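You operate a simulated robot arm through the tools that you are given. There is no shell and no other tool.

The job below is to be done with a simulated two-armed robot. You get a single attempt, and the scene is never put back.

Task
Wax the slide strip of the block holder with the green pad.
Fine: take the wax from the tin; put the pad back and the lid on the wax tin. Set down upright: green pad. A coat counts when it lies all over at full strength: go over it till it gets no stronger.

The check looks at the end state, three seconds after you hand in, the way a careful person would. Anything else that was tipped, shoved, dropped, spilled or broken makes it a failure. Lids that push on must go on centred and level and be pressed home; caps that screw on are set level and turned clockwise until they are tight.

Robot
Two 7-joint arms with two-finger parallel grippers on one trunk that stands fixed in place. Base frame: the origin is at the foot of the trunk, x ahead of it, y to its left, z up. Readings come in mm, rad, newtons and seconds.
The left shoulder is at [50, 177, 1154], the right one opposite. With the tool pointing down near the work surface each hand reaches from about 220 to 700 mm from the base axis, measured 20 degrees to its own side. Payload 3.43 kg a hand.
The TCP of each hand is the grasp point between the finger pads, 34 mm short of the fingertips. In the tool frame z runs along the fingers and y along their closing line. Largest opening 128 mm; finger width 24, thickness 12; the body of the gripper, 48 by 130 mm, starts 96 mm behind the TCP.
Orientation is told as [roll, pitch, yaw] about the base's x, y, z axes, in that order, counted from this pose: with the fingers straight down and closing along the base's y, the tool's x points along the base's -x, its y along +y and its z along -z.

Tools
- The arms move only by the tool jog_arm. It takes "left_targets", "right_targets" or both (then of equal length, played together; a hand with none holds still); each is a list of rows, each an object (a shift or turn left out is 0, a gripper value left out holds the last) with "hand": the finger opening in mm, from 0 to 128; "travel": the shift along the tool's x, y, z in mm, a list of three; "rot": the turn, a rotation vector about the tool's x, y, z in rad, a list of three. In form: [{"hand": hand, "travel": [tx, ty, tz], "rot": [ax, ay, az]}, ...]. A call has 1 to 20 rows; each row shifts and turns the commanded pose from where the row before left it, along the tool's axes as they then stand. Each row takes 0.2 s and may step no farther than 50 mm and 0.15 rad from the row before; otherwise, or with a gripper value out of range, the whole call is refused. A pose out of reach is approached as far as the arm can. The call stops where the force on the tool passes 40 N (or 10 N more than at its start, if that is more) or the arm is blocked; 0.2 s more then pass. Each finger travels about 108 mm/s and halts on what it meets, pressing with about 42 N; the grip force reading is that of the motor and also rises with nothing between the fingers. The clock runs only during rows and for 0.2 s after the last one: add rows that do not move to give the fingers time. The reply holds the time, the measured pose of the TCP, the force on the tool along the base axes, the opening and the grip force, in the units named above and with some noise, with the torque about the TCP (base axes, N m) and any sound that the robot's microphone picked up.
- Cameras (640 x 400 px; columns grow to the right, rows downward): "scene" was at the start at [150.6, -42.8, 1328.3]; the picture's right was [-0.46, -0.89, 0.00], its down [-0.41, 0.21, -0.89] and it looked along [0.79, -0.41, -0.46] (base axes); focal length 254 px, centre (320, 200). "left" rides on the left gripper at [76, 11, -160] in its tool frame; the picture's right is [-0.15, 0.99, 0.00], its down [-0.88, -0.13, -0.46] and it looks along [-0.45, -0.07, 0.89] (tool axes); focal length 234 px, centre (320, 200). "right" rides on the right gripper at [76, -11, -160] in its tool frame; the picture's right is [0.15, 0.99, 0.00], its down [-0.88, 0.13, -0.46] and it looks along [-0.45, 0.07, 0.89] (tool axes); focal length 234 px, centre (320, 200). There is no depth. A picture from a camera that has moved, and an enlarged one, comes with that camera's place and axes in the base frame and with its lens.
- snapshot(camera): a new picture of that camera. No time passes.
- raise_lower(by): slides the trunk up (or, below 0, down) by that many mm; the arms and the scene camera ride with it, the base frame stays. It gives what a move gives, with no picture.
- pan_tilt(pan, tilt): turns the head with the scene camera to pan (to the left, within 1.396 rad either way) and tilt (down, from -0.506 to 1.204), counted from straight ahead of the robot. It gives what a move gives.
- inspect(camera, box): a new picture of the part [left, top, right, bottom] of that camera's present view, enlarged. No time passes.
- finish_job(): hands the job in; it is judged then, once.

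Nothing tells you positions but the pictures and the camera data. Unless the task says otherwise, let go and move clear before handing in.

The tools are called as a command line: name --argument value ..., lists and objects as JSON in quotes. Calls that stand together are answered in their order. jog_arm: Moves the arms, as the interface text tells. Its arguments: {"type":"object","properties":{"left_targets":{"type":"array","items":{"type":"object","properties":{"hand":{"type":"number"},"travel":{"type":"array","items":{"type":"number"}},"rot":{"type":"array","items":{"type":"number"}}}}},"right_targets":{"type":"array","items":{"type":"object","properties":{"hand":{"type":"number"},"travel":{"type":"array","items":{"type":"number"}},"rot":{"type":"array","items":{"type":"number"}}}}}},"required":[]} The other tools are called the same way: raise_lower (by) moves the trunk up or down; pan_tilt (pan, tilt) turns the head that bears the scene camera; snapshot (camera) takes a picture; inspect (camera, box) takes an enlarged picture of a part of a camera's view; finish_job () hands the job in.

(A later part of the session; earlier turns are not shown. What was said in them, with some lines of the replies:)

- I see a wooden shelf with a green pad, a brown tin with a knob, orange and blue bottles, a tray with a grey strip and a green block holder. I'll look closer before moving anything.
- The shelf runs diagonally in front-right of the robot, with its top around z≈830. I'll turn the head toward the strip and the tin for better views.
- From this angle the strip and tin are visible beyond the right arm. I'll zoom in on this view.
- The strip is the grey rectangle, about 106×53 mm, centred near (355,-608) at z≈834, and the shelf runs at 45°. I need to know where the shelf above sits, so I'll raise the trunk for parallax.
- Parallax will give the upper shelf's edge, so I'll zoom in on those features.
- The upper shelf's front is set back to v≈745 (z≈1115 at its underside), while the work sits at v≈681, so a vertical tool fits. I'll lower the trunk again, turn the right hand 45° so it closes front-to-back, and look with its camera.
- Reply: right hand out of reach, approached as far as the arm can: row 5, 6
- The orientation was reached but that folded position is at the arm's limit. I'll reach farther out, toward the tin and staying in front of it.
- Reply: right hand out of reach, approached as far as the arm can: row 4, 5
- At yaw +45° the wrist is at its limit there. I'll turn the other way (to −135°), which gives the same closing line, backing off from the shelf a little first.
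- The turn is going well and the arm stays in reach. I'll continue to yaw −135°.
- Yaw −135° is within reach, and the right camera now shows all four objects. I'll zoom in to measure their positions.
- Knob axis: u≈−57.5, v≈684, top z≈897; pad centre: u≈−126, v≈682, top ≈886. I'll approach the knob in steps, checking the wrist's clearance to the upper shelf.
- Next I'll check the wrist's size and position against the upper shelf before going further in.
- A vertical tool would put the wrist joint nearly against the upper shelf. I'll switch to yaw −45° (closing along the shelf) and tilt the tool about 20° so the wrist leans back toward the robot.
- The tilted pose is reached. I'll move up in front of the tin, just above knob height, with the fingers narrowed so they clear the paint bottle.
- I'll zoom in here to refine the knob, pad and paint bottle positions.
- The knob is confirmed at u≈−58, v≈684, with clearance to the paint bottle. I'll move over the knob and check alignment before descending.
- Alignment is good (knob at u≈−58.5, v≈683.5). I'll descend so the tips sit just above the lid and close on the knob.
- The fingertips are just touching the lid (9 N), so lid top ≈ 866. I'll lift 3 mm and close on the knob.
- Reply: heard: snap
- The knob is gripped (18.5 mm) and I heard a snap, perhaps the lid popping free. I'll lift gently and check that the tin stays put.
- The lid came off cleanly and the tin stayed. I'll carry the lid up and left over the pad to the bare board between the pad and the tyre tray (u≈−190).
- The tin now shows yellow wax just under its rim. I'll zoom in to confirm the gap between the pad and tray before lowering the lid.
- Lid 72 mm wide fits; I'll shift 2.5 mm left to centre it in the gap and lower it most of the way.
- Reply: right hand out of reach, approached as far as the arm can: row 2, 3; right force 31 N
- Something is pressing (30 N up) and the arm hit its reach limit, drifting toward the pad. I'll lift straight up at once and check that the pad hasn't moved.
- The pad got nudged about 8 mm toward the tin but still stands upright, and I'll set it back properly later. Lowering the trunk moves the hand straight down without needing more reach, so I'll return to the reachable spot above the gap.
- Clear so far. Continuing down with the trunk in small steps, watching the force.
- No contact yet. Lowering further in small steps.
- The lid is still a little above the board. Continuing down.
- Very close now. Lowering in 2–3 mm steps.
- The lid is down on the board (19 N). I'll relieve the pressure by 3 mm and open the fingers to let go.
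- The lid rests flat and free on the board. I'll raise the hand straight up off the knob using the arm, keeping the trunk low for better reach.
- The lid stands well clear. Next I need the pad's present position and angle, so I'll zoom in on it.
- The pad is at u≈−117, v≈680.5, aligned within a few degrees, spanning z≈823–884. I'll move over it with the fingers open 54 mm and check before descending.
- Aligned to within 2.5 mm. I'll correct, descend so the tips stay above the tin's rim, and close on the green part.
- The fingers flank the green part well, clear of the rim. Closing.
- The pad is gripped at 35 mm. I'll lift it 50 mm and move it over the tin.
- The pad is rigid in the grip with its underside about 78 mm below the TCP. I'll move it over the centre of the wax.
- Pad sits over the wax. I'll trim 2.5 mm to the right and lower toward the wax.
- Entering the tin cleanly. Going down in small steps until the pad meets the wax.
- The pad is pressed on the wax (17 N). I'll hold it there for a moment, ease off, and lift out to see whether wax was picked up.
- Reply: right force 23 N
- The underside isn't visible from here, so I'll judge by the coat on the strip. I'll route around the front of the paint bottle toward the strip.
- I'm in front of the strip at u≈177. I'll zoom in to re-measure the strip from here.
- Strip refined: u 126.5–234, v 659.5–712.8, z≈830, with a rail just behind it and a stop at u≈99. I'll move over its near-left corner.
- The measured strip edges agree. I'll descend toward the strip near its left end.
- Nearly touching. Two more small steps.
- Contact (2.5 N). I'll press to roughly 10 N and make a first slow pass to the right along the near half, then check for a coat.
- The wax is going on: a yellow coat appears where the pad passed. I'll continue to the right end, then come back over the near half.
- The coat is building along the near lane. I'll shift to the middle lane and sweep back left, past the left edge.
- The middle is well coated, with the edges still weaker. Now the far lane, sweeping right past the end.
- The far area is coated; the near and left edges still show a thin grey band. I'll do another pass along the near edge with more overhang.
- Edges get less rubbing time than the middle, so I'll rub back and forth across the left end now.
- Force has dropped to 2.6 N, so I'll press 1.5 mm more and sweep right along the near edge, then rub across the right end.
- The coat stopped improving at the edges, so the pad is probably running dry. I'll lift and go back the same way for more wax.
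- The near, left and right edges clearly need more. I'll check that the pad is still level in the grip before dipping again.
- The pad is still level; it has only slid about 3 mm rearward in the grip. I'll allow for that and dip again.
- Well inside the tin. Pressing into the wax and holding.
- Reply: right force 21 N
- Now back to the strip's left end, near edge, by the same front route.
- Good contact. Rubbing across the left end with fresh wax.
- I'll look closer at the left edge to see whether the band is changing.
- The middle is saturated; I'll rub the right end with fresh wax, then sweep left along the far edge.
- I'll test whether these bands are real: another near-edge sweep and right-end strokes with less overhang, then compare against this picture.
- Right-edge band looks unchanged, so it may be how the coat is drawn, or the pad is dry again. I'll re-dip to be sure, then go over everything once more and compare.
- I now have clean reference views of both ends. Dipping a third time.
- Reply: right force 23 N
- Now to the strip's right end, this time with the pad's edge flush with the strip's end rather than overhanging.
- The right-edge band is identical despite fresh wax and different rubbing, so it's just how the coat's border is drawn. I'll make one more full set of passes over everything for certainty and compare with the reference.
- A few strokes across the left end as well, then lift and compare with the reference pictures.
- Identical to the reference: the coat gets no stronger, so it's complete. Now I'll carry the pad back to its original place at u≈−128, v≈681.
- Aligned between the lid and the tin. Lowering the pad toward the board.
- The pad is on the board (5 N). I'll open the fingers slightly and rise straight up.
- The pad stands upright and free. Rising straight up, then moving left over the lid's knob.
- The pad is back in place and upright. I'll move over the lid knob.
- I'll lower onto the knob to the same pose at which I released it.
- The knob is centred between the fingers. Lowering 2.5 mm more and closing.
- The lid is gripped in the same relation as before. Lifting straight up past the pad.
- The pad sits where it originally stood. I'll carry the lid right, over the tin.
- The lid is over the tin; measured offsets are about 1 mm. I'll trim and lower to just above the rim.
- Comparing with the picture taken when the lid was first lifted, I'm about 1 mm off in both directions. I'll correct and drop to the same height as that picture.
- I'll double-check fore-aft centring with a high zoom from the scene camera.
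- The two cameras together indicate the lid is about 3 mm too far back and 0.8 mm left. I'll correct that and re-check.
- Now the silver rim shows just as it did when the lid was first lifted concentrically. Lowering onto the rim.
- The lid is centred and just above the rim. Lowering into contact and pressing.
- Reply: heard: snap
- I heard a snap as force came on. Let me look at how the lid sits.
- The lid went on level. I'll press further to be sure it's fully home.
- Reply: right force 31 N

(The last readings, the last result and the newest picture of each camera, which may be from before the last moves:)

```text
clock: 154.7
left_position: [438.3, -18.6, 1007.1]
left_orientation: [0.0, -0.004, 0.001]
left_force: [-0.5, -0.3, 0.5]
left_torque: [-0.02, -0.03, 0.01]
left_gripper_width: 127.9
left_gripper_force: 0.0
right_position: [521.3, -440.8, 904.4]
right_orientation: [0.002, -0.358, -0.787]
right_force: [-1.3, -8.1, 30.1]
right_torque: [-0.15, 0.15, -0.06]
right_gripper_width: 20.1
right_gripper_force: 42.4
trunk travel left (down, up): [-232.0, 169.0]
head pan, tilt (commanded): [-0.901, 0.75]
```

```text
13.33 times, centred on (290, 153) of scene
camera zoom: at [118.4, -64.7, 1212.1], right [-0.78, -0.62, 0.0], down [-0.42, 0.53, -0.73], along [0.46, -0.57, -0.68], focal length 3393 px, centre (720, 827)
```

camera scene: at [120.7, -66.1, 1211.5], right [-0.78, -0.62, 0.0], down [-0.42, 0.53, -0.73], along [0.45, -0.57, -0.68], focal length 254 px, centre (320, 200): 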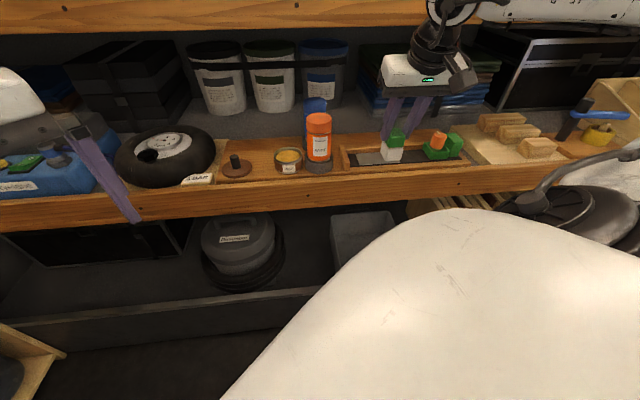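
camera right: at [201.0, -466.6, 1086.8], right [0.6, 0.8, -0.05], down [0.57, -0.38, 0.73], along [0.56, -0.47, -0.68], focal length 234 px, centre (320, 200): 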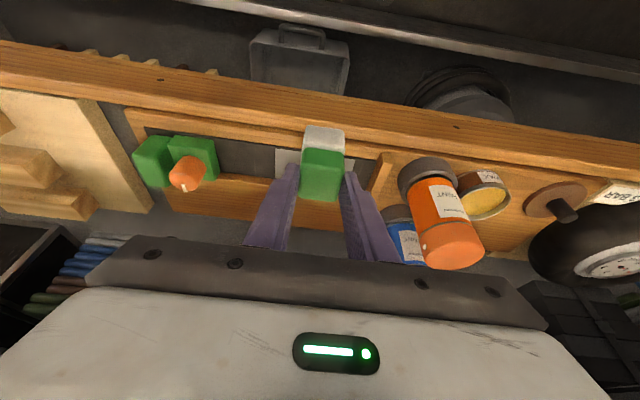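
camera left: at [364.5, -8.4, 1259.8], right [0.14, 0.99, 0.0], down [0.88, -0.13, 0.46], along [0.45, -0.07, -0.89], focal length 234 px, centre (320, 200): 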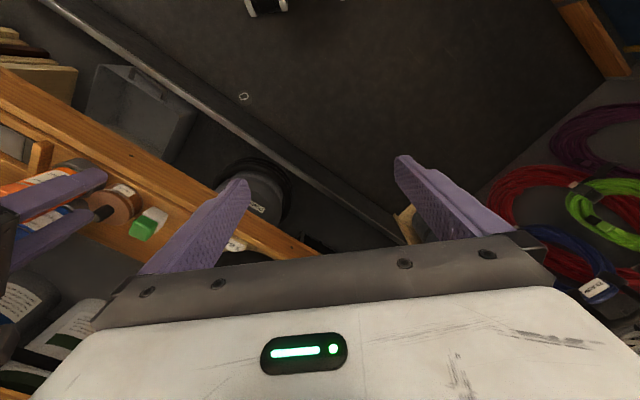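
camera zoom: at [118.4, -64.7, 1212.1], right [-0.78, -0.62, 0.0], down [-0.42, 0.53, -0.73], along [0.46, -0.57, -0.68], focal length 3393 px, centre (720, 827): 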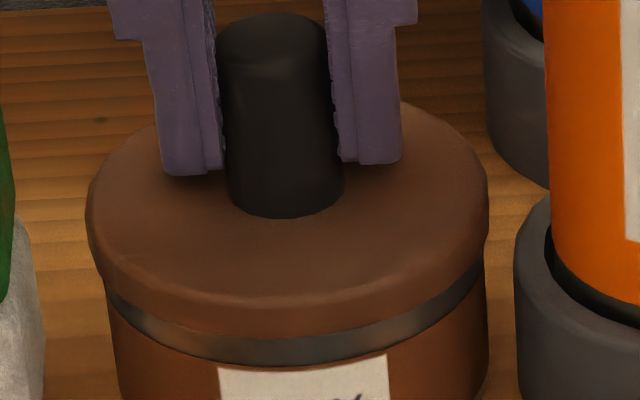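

Firm at 30 N with no further travel, so the lid is home. I'll ease off most of the pressure and open the fingers.

jog_arm --right_targets '[{"travel": [-1.3, 0, -3.5]}, {}]'

jog_arm --right_targets '[{"hand": 22}, {"hand": 26}, {"hand": 32}, {"hand": 36}, {}]'

inspect --camera "scene" --box '[266, 138, 314, 168]'

inspect --camera "right" --box '[200, 80, 440, 230]'

```text
clock: 155.2
left_position: [438.3, -20.1, 1007.0]
left_orientation: [-0.002, -0.002, 0.004]
left_force: [-0.4, -0.1, 1.0]
left_torque: [0.0, -0.01, 0.0]
left_gripper_width: 128.1
left_gripper_force: 0.1
right_position: [521.9, -441.0, 903.0]
right_orientation: [0.002, -0.354, -0.784]
right_force: [5.0, -4.7, 15.2]
right_torque: [-0.45, -0.52, -0.1]
right_gripper_width: 20.3
right_gripper_force: 41.8
trunk travel left (down, up): [-232.0, 169.0]
head pan, tilt (commanded): [-0.901, 0.75]
```

```text
clock: 156.4
left_position: [439.4, -20.7, 1007.8]
left_orientation: [-0.002, 0.002, 0.0]
left_force: [0.3, 0.4, 0.0]
left_torque: [0.01, 0.01, -0.02]
left_gripper_width: 128.2
left_gripper_force: 0.1
right_position: [522.5, -441.2, 901.6]
right_orientation: [0.002, -0.35, -0.786]
right_force: [-2.0, -0.6, 3.8]
right_torque: [0.0, 0.09, -0.04]
right_gripper_width: 35.4
right_gripper_force: 0.0
trunk travel left (down, up): [-232.0, 169.0]
head pan, tilt (commanded): [-0.901, 0.75]
```

```text
13.33 times, centred on (290, 153) of scene
camera zoom: at [120.2, -65.8, 1211.6], right [-0.78, -0.62, 0.0], down [-0.42, 0.53, -0.73], along [0.46, -0.57, -0.68], focal length 3393 px, centre (720, 827)
```

zoom: 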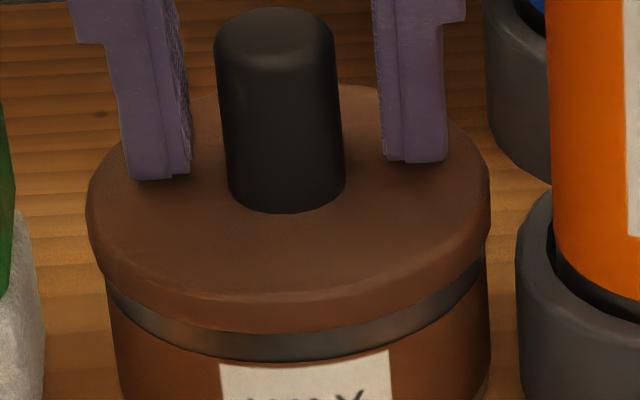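

```text
2.67 times, centred on (320, 155) of right
camera zoom: at [425.2, -359.3, 1026.1], right [0.6, 0.8, -0.05], down [0.57, -0.38, 0.73], along [0.56, -0.47, -0.68], focal length 624 px, centre (320, 320)
```

zoom: 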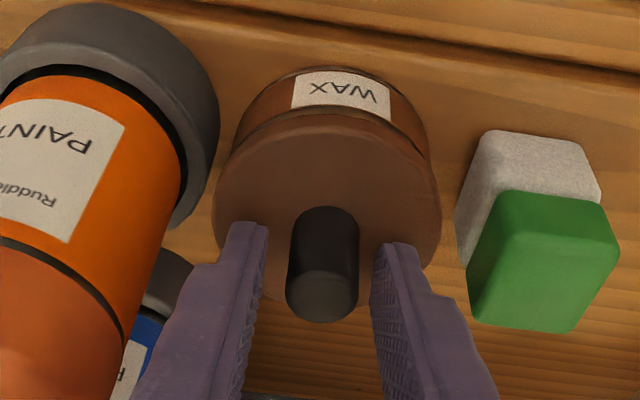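

The lid sits level with the knob upright. I'll raise the hand clear and back away.

jog_arm --right_targets '[{"travel": [-1.7, 0, -4.7]}, {"travel": [-5.1, 0, -14.1]}, {"travel": [-8.5, 0, -23.5]}, {"travel": [-8.5, 0, -23.5]}, {"travel": [42, 0, -15.3]}, {"travel": [42, 0, -15.3]}, {"travel": [42, 0, -15.3]}, {"travel": [42, 0, -15.3]}, {}]'

snapshot --camera "scene"

inspect --camera "scene" --box '[266, 138, 314, 168]'

inspect --camera "right" --box '[200, 100, 440, 250]'

```text
clock: 158.4
left_position: [440.7, -20.9, 1005.7]
left_orientation: [-0.001, 0.0, 0.002]
left_force: [0.5, 0.7, 0.3]
left_torque: [-0.02, -0.01, 0.01]
left_gripper_width: 128.0
left_gripper_force: 0.0
right_position: [396.5, -316.0, 969.6]
right_orientation: [0.001, -0.348, -0.788]
right_force: [0.3, 0.5, -0.9]
right_torque: [-0.03, 0.0, 0.01]
right_gripper_width: 36.2
right_gripper_force: 0.0
trunk travel left (down, up): [-232.0, 169.0]
head pan, tilt (commanded): [-0.901, 0.75]
```

```text
taken
camera scene: at [120.8, -66.0, 1211.5], right [-0.78, -0.62, 0.0], down [-0.42, 0.53, -0.73], along [0.45, -0.57, -0.68], focal length 254 px, centre (320, 200)
```

scene: 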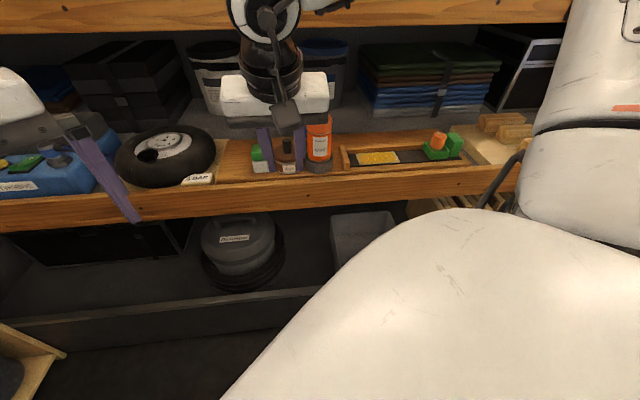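

```text
13.33 times, centred on (290, 153) of scene
camera zoom: at [120.8, -66.0, 1211.5], right [-0.78, -0.62, 0.0], down [-0.42, 0.53, -0.73], along [0.45, -0.57, -0.68], focal length 3393 px, centre (720, 827)
```

zoom: 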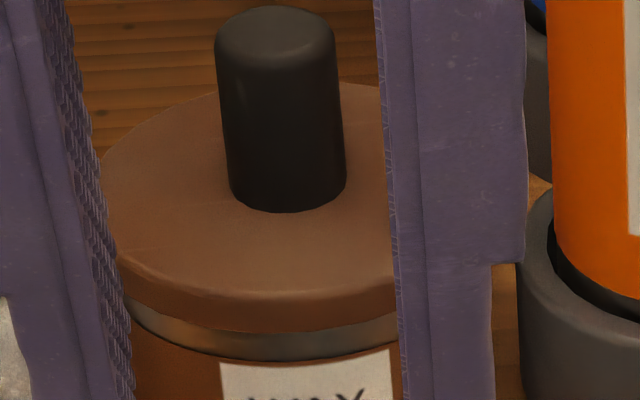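

```text
2.67 times, centred on (320, 175) of right
camera zoom: at [299.6, -233.1, 1093.0], right [0.6, 0.8, -0.05], down [0.57, -0.38, 0.73], along [0.56, -0.47, -0.68], focal length 624 px, centre (320, 267)
```

zoom: 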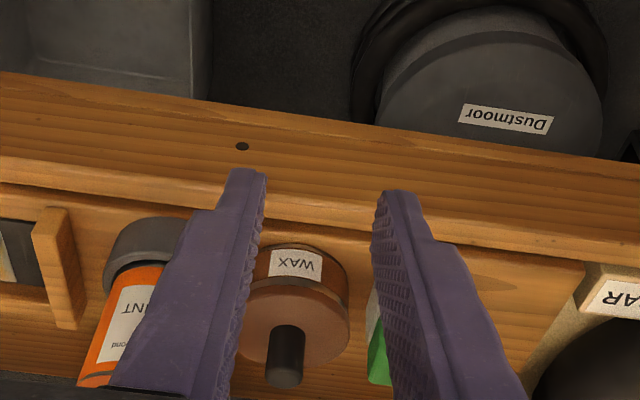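

I'll move the hand aside out of view and restore the trunk to its starting height, so I can compare directly with the first pictures.

jog_arm --right_targets '[{"travel": [9, -35, -19.2]}, {"travel": [9, -35, -19.2]}, {"travel": [9, -35, -19.2]}, {"travel": [9, -35, -19.2]}, {}]'

raise_lower --by 93

snapshot --camera "scene"

inspect --camera "scene" --box '[240, 130, 400, 230]'

inspect --camera "scene" --box '[330, 150, 458, 230]'

```text
clock: 159.7
left_position: [440.2, -20.7, 1005.9]
left_orientation: [0.0, 0.001, 0.002]
left_force: [-0.6, 0.3, -0.2]
left_torque: [0.01, -0.05, -0.01]
left_gripper_width: 128.0
left_gripper_force: 0.0
right_position: [254.8, -371.3, 1032.0]
right_orientation: [-0.001, -0.35, -0.785]
right_force: [-0.3, 0.0, -0.8]
right_torque: [0.0, 0.0, 0.02]
right_gripper_width: 36.2
right_gripper_force: 0.1
trunk travel left (down, up): [-232.0, 169.0]
head pan, tilt (commanded): [-0.901, 0.75]
```

```text
clock: 160.9
left_position: [440.7, -19.3, 1099.1]
left_orientation: [0.0, 0.0, 0.001]
left_force: [-1.2, -0.6, 0.8]
left_torque: [0.02, 0.02, 0.03]
left_gripper_width: 127.9
left_gripper_force: 0.0
right_position: [253.7, -372.1, 1124.0]
right_orientation: [-0.001, -0.35, -0.785]
right_force: [-0.4, -0.2, 1.0]
right_torque: [0.0, -0.01, 0.03]
right_gripper_width: 36.0
right_gripper_force: 0.0
trunk travel left (down, up): [-325.0, 76.0]
head pan, tilt (commanded): [-0.901, 0.75]
```

```text
taken
camera scene: at [121.0, -66.1, 1304.5], right [-0.78, -0.62, 0.0], down [-0.42, 0.53, -0.73], along [0.45, -0.57, -0.68], focal length 254 px, centre (320, 200)
```

scene: 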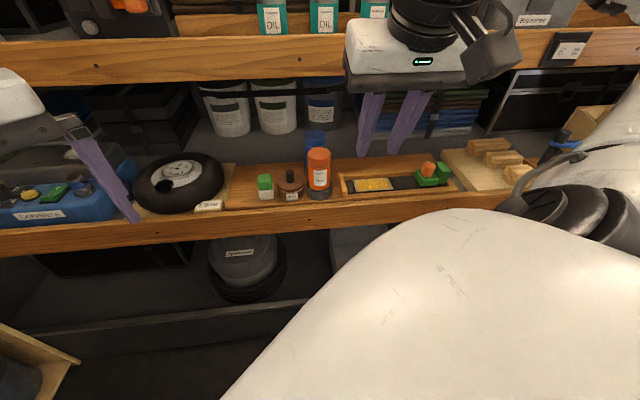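

```text
4.00 times, centred on (320, 180) of scene
camera zoom: at [121.0, -66.1, 1304.5], right [-0.78, -0.62, 0.0], down [-0.42, 0.53, -0.73], along [0.45, -0.57, -0.68], focal length 1018 px, centre (320, 280)
```

zoom: 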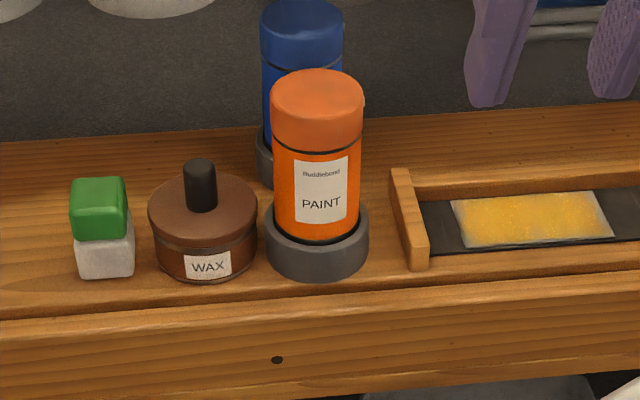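

```text
5.00 times, centred on (394, 190) of scene
camera zoom: at [121.0, -66.1, 1304.5], right [-0.78, -0.62, 0.0], down [-0.42, 0.53, -0.73], along [0.45, -0.57, -0.68], focal length 1272 px, centre (-50, 250)
```

zoom: 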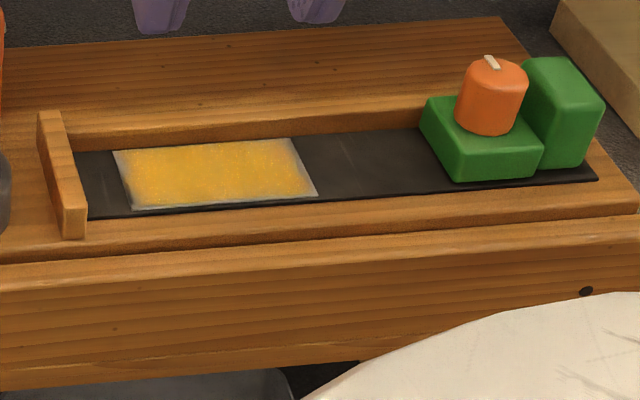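

The pad, tin, lid and knob match the first pictures to within about 1–2 mm, and nothing else has moved. I'll take a last close look at the coat, the tin, and the other surroundings.

inspect --camera "scene" --box '[345, 170, 401, 205]'

inspect --camera "scene" --box '[250, 160, 314, 200]'

inspect --camera "scene" --box '[130, 140, 290, 240]'

snapshot --camera "right"

```text
11.43 times, centred on (373, 188) of scene
camera zoom: at [121.0, -66.1, 1304.5], right [-0.78, -0.62, 0.0], down [-0.42, 0.53, -0.73], along [0.45, -0.57, -0.68], focal length 2908 px, centre (-286, 343)
```

zoom: 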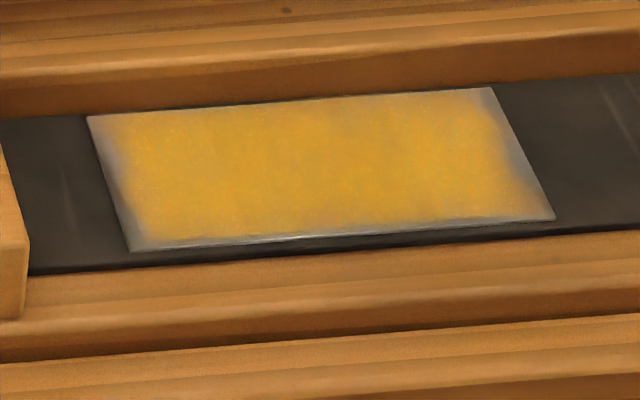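

```text
10.00 times, centred on (282, 180) of scene
camera zoom: at [121.0, -66.1, 1304.5], right [-0.78, -0.62, 0.0], down [-0.42, 0.53, -0.73], along [0.45, -0.57, -0.68], focal length 2544 px, centre (700, 400)
```

zoom: 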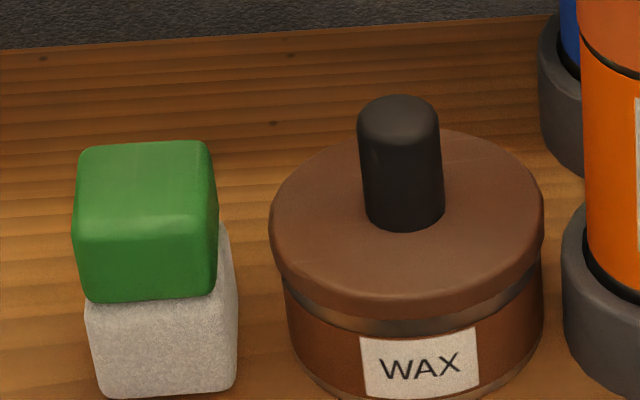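

```text
4.00 times, centred on (210, 190) of scene
camera zoom: at [121.0, -66.1, 1304.5], right [-0.78, -0.62, 0.0], down [-0.42, 0.53, -0.73], along [0.45, -0.57, -0.68], focal length 1018 px, centre (760, 240)
```

zoom: 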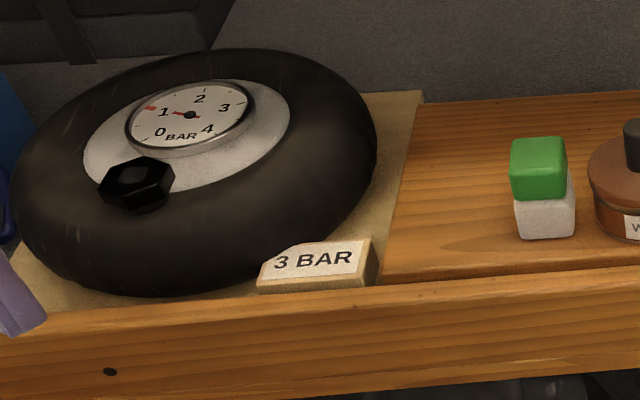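

```text
taken
camera right: at [158.0, -289.8, 1248.4], right [0.6, 0.8, -0.05], down [0.57, -0.38, 0.73], along [0.56, -0.47, -0.68], focal length 234 px, centre (320, 200)
```

right: 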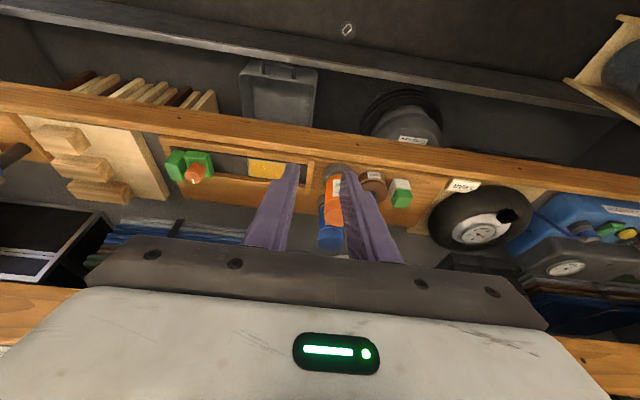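

I'll compare the tin with the same crop I took before opening it.

inspect --camera "scene" --box '[230, 130, 358, 210]'

inspect --camera "right" --box '[340, 150, 436, 210]'

```text
5.00 times, centred on (294, 170) of scene
camera zoom: at [121.0, -66.1, 1304.5], right [-0.78, -0.62, 0.0], down [-0.42, 0.53, -0.73], along [0.45, -0.57, -0.68], focal length 1272 px, centre (450, 350)
```

zoom: 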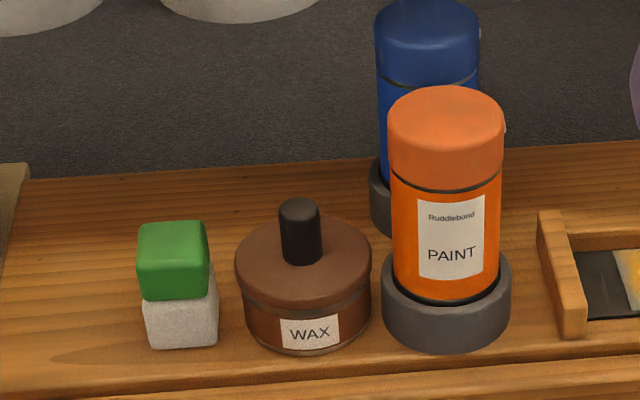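

```text
6.67 times, centred on (388, 180) of right
camera zoom: at [158.0, -289.8, 1248.4], right [0.6, 0.8, -0.05], down [0.57, -0.38, 0.73], along [0.56, -0.47, -0.68], focal length 1561 px, centre (-133, 333)
```

zoom: 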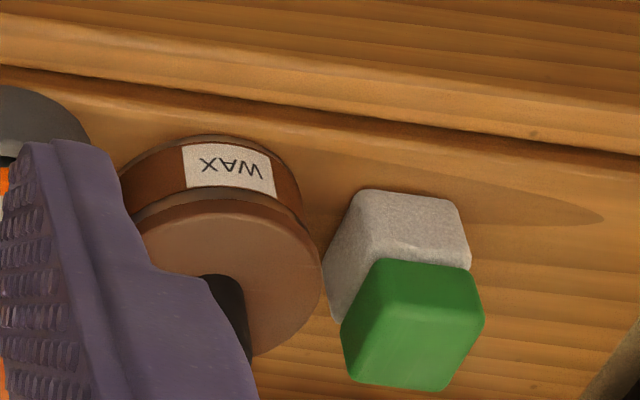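

The strip is waxed and a further dip and full set of passes made it no stronger; a thin pale border still shows on all four edges. The lid heard a snap going on and matches its original position, and the pad stands upright within about 2 mm of where it was. Both hands are clear, so I'm handing in.

finish_job

```text
The job is handed in.
```

The slide strip is waxed with the green pad, the lid is back on the wax tin, and the pad is back in its place. The job is handed in, but I don't have the result of the check.

- **Coat:** I dipped the pad in the tin three times. The last full set of passes made the coat no stronger. A pale border about 5 mm wide still shows on all four edges. It did not change with fresh wax or different rubbing, so I took it to be how the coat's edge is drawn. If it is really thin wax, the coat would not count as complete.
- **Lid:** It snapped on, sat level, and held firm when pressed at 30 N. It lines up with the first pictures to within about 1 mm.
- **Pad:** It stands upright within about 2 mm of where it started. Early on, while I was setting the lid aside, the pad got nudged about 8–10 mm toward the tin. I put it back at the end.
- **Surroundings:** I saw nothing else moved, tipped or spilled in the final pictures. Both hands are clear.
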